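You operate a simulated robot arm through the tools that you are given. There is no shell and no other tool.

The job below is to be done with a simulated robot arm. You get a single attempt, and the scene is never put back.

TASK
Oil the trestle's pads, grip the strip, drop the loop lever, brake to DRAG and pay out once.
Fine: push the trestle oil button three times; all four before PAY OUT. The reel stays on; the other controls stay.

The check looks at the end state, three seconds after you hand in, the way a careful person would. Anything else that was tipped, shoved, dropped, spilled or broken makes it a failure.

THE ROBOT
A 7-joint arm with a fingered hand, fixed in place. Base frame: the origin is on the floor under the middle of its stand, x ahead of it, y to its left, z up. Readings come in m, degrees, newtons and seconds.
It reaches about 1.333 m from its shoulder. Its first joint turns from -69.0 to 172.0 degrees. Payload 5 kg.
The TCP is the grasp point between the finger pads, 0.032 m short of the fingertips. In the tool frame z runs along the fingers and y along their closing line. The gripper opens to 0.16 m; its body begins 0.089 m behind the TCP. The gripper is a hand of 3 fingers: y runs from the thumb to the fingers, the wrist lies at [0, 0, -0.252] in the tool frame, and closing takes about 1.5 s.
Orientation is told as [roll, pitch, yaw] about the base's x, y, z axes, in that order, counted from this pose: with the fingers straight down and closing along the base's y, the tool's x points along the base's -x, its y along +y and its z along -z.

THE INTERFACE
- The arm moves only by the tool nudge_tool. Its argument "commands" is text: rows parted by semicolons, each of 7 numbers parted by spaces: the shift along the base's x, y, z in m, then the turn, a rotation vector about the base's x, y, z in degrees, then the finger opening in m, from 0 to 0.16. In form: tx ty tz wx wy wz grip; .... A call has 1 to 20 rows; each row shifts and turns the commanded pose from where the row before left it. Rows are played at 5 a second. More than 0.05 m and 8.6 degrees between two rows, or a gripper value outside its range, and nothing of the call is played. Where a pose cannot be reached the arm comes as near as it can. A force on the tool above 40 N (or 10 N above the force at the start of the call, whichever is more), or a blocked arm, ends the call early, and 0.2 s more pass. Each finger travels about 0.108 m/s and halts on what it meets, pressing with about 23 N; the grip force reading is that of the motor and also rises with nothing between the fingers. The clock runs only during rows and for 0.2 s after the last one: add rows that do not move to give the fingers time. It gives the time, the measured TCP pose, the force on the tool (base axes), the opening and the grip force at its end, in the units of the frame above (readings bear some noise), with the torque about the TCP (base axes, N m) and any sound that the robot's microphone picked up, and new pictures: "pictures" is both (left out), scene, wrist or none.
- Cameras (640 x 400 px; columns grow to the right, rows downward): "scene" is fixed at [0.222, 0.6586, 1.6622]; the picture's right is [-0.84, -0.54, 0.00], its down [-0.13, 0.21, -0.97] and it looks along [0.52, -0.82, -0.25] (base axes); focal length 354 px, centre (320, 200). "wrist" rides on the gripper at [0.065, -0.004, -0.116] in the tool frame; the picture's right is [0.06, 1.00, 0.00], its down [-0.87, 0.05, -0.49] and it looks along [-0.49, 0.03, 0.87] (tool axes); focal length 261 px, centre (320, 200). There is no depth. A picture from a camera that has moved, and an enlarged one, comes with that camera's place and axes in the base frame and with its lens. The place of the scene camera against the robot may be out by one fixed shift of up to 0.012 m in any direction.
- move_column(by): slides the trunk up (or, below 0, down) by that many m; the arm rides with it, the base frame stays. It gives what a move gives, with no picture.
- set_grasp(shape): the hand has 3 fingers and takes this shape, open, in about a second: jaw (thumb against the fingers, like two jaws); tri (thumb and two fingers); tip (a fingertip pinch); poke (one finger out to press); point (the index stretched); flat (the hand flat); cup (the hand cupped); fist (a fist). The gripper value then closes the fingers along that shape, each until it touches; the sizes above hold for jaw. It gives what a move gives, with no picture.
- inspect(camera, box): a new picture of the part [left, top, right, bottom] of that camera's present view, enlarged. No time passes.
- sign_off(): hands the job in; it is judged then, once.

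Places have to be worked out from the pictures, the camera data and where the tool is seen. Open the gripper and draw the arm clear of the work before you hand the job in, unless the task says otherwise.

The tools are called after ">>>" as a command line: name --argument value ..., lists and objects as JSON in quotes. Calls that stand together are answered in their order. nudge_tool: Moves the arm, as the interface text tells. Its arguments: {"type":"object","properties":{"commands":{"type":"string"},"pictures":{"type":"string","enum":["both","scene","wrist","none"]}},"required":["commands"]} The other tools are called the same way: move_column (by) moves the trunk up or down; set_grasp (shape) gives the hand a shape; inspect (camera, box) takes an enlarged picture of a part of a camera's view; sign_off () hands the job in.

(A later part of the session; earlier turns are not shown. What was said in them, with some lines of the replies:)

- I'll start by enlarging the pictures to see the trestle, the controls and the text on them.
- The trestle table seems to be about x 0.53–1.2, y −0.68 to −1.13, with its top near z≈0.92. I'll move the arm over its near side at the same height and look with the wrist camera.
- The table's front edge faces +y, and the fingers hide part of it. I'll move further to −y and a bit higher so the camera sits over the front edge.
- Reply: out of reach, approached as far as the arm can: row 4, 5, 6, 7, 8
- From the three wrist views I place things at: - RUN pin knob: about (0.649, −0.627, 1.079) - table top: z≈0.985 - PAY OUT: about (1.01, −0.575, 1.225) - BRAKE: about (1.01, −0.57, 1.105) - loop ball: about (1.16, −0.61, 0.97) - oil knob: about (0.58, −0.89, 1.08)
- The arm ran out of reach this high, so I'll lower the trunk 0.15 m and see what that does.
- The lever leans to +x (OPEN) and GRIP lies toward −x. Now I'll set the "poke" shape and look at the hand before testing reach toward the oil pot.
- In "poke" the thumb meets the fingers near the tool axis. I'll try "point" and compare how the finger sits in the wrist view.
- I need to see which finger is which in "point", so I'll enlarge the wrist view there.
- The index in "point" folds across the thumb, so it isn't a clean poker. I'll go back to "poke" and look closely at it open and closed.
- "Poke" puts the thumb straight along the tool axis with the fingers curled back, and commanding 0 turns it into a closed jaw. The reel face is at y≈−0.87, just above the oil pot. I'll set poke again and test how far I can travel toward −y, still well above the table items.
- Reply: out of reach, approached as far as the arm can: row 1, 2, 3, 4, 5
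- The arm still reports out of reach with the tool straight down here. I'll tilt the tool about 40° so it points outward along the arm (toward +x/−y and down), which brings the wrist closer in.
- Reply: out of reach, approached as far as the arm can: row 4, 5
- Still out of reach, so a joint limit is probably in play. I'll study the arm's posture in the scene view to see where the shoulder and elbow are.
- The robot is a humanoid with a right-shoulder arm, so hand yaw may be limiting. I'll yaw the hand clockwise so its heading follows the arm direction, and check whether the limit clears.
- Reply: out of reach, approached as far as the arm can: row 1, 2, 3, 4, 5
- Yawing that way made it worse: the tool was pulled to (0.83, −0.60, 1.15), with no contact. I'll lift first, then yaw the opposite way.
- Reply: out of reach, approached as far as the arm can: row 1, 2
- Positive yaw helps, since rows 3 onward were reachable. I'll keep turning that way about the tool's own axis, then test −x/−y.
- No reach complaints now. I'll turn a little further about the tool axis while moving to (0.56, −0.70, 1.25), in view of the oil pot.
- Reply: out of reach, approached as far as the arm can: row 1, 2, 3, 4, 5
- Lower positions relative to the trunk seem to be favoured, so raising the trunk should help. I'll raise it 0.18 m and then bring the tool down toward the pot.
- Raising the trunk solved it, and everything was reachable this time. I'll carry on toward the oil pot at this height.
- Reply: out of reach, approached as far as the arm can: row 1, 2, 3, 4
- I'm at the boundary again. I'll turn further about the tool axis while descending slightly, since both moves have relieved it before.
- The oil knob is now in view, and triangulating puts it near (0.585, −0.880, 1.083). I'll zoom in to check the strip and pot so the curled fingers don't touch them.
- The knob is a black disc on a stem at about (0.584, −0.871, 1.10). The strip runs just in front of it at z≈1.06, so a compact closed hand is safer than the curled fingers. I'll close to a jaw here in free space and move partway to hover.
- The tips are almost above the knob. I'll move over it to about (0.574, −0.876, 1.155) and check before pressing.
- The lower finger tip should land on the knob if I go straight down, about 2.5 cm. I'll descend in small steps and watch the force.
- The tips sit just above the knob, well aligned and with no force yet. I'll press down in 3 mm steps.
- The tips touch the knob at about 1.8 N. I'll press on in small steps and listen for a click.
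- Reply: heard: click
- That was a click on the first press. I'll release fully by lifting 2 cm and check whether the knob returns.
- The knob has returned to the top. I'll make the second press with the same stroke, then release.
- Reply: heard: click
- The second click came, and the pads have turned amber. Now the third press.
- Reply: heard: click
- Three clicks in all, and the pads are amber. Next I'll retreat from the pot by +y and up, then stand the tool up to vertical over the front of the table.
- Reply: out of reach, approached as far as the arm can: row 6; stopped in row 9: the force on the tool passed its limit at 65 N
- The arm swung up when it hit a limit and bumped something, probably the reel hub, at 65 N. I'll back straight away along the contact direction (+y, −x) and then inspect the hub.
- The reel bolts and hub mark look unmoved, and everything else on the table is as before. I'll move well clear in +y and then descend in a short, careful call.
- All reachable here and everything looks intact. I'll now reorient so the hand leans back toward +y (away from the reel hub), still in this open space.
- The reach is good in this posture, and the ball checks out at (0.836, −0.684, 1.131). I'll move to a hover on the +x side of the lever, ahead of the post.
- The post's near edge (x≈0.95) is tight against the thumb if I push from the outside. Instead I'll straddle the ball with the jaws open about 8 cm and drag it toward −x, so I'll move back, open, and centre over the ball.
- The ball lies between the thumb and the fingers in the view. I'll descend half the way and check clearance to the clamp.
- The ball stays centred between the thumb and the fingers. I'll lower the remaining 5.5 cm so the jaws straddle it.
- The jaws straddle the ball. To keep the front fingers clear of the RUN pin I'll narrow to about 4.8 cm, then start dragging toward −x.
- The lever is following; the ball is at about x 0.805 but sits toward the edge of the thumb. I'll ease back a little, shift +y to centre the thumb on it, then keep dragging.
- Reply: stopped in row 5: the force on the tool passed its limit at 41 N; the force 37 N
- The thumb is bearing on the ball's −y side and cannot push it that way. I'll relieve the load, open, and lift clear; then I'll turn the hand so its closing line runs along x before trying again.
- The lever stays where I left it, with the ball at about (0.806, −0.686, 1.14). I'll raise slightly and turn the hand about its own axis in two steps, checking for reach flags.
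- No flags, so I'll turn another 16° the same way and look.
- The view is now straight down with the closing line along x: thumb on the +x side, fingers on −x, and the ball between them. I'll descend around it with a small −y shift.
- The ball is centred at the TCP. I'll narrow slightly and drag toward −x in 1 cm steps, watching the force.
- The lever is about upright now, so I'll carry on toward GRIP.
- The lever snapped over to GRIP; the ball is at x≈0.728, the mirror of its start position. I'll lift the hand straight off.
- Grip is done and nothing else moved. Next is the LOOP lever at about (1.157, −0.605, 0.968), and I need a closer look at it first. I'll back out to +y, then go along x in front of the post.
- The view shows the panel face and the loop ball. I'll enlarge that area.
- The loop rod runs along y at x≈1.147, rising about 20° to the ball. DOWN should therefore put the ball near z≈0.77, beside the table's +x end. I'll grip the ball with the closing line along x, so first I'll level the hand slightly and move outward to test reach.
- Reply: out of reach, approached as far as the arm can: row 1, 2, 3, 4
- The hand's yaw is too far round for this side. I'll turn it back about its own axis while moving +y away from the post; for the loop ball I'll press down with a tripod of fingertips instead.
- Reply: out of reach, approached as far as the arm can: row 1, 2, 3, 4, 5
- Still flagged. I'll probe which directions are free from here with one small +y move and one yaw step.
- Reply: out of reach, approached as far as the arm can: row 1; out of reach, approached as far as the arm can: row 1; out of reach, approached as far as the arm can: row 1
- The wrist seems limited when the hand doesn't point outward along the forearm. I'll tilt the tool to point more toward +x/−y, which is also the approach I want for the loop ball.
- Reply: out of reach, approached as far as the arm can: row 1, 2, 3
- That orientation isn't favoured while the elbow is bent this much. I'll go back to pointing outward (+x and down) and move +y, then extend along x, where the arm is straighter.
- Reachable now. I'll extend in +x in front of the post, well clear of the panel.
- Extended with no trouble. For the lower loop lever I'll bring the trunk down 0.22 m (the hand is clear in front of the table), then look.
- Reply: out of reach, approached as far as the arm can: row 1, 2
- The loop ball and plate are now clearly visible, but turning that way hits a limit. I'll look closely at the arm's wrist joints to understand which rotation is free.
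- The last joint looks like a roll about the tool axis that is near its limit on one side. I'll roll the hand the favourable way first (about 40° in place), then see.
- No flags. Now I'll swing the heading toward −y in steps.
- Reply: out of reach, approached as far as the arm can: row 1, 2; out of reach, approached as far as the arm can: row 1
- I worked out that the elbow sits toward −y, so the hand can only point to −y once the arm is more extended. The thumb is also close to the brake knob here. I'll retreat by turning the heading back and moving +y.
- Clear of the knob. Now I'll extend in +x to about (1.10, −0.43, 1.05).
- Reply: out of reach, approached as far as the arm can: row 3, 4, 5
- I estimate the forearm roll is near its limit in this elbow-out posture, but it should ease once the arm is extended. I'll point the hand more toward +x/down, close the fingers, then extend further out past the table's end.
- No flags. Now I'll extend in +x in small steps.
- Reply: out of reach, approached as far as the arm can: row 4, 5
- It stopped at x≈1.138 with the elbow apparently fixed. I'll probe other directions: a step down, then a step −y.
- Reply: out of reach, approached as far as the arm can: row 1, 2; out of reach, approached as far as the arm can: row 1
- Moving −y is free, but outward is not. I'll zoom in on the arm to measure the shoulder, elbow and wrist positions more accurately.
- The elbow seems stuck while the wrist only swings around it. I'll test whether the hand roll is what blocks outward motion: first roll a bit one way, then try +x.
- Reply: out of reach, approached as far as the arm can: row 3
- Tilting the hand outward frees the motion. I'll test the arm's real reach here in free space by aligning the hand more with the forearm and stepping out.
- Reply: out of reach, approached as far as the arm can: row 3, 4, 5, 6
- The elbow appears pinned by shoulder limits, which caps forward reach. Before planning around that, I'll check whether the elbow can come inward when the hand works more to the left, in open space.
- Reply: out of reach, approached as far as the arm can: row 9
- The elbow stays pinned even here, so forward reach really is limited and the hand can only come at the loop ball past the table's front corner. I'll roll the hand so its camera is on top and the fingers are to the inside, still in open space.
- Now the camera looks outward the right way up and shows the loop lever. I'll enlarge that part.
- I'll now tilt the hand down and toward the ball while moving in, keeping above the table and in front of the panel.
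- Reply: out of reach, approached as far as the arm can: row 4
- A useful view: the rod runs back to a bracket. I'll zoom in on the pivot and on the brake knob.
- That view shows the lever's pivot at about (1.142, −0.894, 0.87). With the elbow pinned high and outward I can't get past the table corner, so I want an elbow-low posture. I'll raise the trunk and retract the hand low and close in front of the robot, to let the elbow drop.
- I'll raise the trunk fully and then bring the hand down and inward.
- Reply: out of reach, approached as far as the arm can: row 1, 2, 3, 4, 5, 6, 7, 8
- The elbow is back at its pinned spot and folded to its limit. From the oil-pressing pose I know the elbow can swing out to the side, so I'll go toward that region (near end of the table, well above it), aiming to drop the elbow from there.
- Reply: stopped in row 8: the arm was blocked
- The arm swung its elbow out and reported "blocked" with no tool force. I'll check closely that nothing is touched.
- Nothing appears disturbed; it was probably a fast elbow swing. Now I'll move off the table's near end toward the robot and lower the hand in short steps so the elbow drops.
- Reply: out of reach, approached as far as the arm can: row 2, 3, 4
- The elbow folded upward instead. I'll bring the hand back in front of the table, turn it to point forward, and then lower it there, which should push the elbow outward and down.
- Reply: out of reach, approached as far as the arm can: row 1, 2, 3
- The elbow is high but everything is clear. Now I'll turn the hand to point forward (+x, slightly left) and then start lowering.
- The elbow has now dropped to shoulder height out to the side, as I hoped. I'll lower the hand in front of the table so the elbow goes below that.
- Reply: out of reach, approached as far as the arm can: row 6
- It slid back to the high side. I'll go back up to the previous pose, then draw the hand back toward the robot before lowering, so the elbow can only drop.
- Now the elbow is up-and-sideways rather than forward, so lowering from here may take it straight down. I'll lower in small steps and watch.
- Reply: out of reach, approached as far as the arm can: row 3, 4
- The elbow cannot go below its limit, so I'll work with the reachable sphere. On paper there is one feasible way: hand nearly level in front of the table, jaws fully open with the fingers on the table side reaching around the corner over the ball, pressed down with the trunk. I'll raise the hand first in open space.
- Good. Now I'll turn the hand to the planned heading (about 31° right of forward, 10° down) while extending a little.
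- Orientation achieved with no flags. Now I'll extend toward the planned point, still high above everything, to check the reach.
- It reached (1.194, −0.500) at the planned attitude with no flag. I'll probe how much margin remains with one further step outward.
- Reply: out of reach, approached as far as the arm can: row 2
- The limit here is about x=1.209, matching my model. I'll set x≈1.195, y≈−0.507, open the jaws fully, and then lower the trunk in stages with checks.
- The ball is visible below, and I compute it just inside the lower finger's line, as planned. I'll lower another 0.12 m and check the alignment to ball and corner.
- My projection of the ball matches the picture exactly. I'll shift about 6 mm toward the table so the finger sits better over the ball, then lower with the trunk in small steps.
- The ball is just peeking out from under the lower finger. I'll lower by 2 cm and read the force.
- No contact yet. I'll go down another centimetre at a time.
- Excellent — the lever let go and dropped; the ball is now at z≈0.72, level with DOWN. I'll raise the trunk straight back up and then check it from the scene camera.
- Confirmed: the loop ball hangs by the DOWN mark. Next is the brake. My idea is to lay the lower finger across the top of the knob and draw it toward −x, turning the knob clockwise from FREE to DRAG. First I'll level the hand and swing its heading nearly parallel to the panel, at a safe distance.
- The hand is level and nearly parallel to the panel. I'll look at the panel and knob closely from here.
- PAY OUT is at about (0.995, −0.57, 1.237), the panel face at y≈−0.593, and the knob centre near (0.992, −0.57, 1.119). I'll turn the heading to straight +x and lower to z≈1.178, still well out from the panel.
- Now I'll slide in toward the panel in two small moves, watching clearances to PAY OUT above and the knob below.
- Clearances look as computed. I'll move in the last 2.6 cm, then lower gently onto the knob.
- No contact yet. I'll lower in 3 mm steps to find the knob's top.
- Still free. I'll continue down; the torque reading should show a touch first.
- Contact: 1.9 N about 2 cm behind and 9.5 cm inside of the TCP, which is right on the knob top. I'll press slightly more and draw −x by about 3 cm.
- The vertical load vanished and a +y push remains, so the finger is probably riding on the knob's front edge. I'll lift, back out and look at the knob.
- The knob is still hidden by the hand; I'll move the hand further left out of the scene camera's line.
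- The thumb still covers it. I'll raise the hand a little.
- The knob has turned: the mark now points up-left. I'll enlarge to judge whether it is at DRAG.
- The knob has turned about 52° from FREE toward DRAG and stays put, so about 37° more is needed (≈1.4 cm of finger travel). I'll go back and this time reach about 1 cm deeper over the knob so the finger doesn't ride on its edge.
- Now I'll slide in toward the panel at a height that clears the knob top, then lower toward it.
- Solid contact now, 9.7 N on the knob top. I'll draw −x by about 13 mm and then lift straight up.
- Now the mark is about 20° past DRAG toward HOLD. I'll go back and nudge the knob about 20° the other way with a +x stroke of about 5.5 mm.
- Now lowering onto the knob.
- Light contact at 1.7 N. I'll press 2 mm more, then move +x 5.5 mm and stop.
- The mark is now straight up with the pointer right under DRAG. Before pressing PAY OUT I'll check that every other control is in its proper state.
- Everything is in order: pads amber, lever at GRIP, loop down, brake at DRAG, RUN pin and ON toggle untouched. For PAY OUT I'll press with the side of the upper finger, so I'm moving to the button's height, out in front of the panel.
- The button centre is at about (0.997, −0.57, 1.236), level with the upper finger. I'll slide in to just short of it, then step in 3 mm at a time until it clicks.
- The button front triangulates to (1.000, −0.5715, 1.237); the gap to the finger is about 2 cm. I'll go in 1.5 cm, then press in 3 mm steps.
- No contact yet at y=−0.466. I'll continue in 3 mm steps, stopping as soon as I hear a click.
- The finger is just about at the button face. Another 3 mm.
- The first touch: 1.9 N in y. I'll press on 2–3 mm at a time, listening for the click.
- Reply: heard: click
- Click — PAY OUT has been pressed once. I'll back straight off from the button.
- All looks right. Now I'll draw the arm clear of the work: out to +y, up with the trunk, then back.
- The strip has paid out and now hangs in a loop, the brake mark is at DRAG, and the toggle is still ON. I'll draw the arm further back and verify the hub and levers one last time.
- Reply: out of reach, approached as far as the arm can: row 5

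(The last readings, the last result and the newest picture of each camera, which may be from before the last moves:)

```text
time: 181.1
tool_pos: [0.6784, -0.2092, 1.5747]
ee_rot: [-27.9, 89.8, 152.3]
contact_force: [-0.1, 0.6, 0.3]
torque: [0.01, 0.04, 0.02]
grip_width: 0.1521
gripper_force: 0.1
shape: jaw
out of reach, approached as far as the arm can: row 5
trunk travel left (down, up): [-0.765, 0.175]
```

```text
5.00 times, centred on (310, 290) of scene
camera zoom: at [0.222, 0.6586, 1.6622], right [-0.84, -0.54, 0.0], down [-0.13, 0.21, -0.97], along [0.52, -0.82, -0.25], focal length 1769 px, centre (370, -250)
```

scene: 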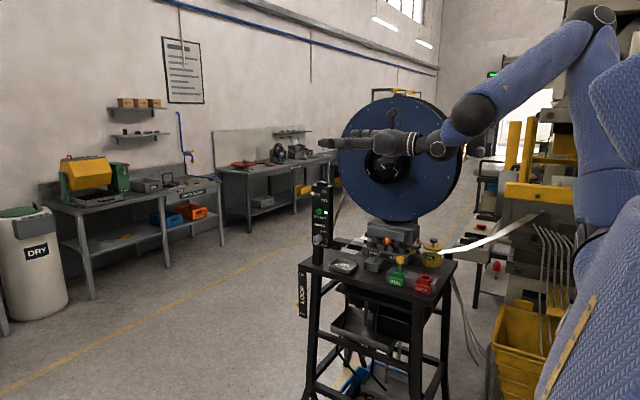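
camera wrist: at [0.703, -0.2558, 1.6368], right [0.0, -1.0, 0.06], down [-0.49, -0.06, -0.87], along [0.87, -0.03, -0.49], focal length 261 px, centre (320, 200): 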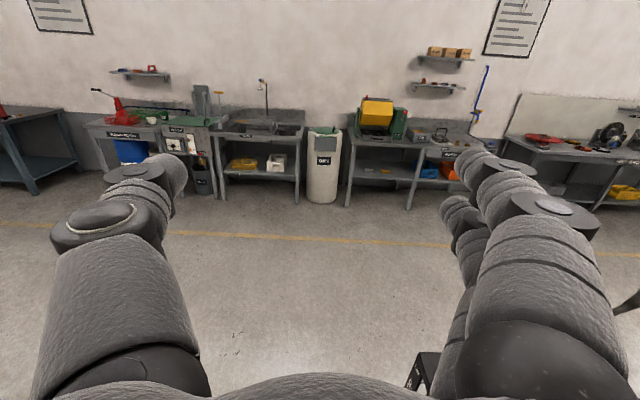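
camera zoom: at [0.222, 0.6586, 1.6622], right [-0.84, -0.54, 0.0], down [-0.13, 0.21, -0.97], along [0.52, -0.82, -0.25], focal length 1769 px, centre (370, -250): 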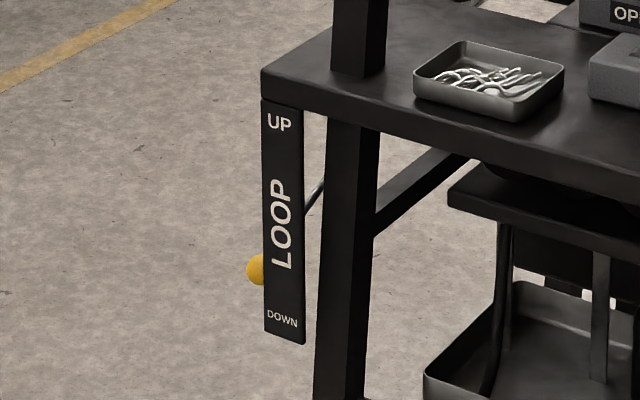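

Final state:
- The pads are oiled: three clicks, and they show amber.
- The strip lever is at GRIP.
- The loop lever is down and steady.
- The brake mark points at DRAG.
- PAY OUT was pressed once, and the strip now hangs in a loop.

The reel hub, the ON toggle and the RUN pin are as they were. The hand is open and clear, so I'm handing in.

>>> sign_off

```text
The job is handed in.
```

The job is handed in. All five steps were done in the order you asked, and the final pictures show everything in its intended state.

| Step | Result |
|---|---|
| Oil the pads | Button pushed three times, one click each; the pads turned amber. |
| Grip the strip | The lever snapped over to GRIP. |
| Loop lever | Down, with the ball hanging by the DOWN mark. |
| Brake | At DRAG. I overshot by about 20° and turned it back; the mark now points straight up at the label. |
| PAY OUT | Pressed once, one click, after the other four. The strip now hangs in a loop. |

**One bump:** early on, after the oiling, the arm swung up and hit something with 65 N, most likely the reel hub. I compared the pictures from before and after, and neither the hub mark nor the reel bolts had moved.

The reel is still ON and the RUN pin is still in RUN. I saw nothing tipped, dropped or spilled. The hand is open and clear of the trestle.
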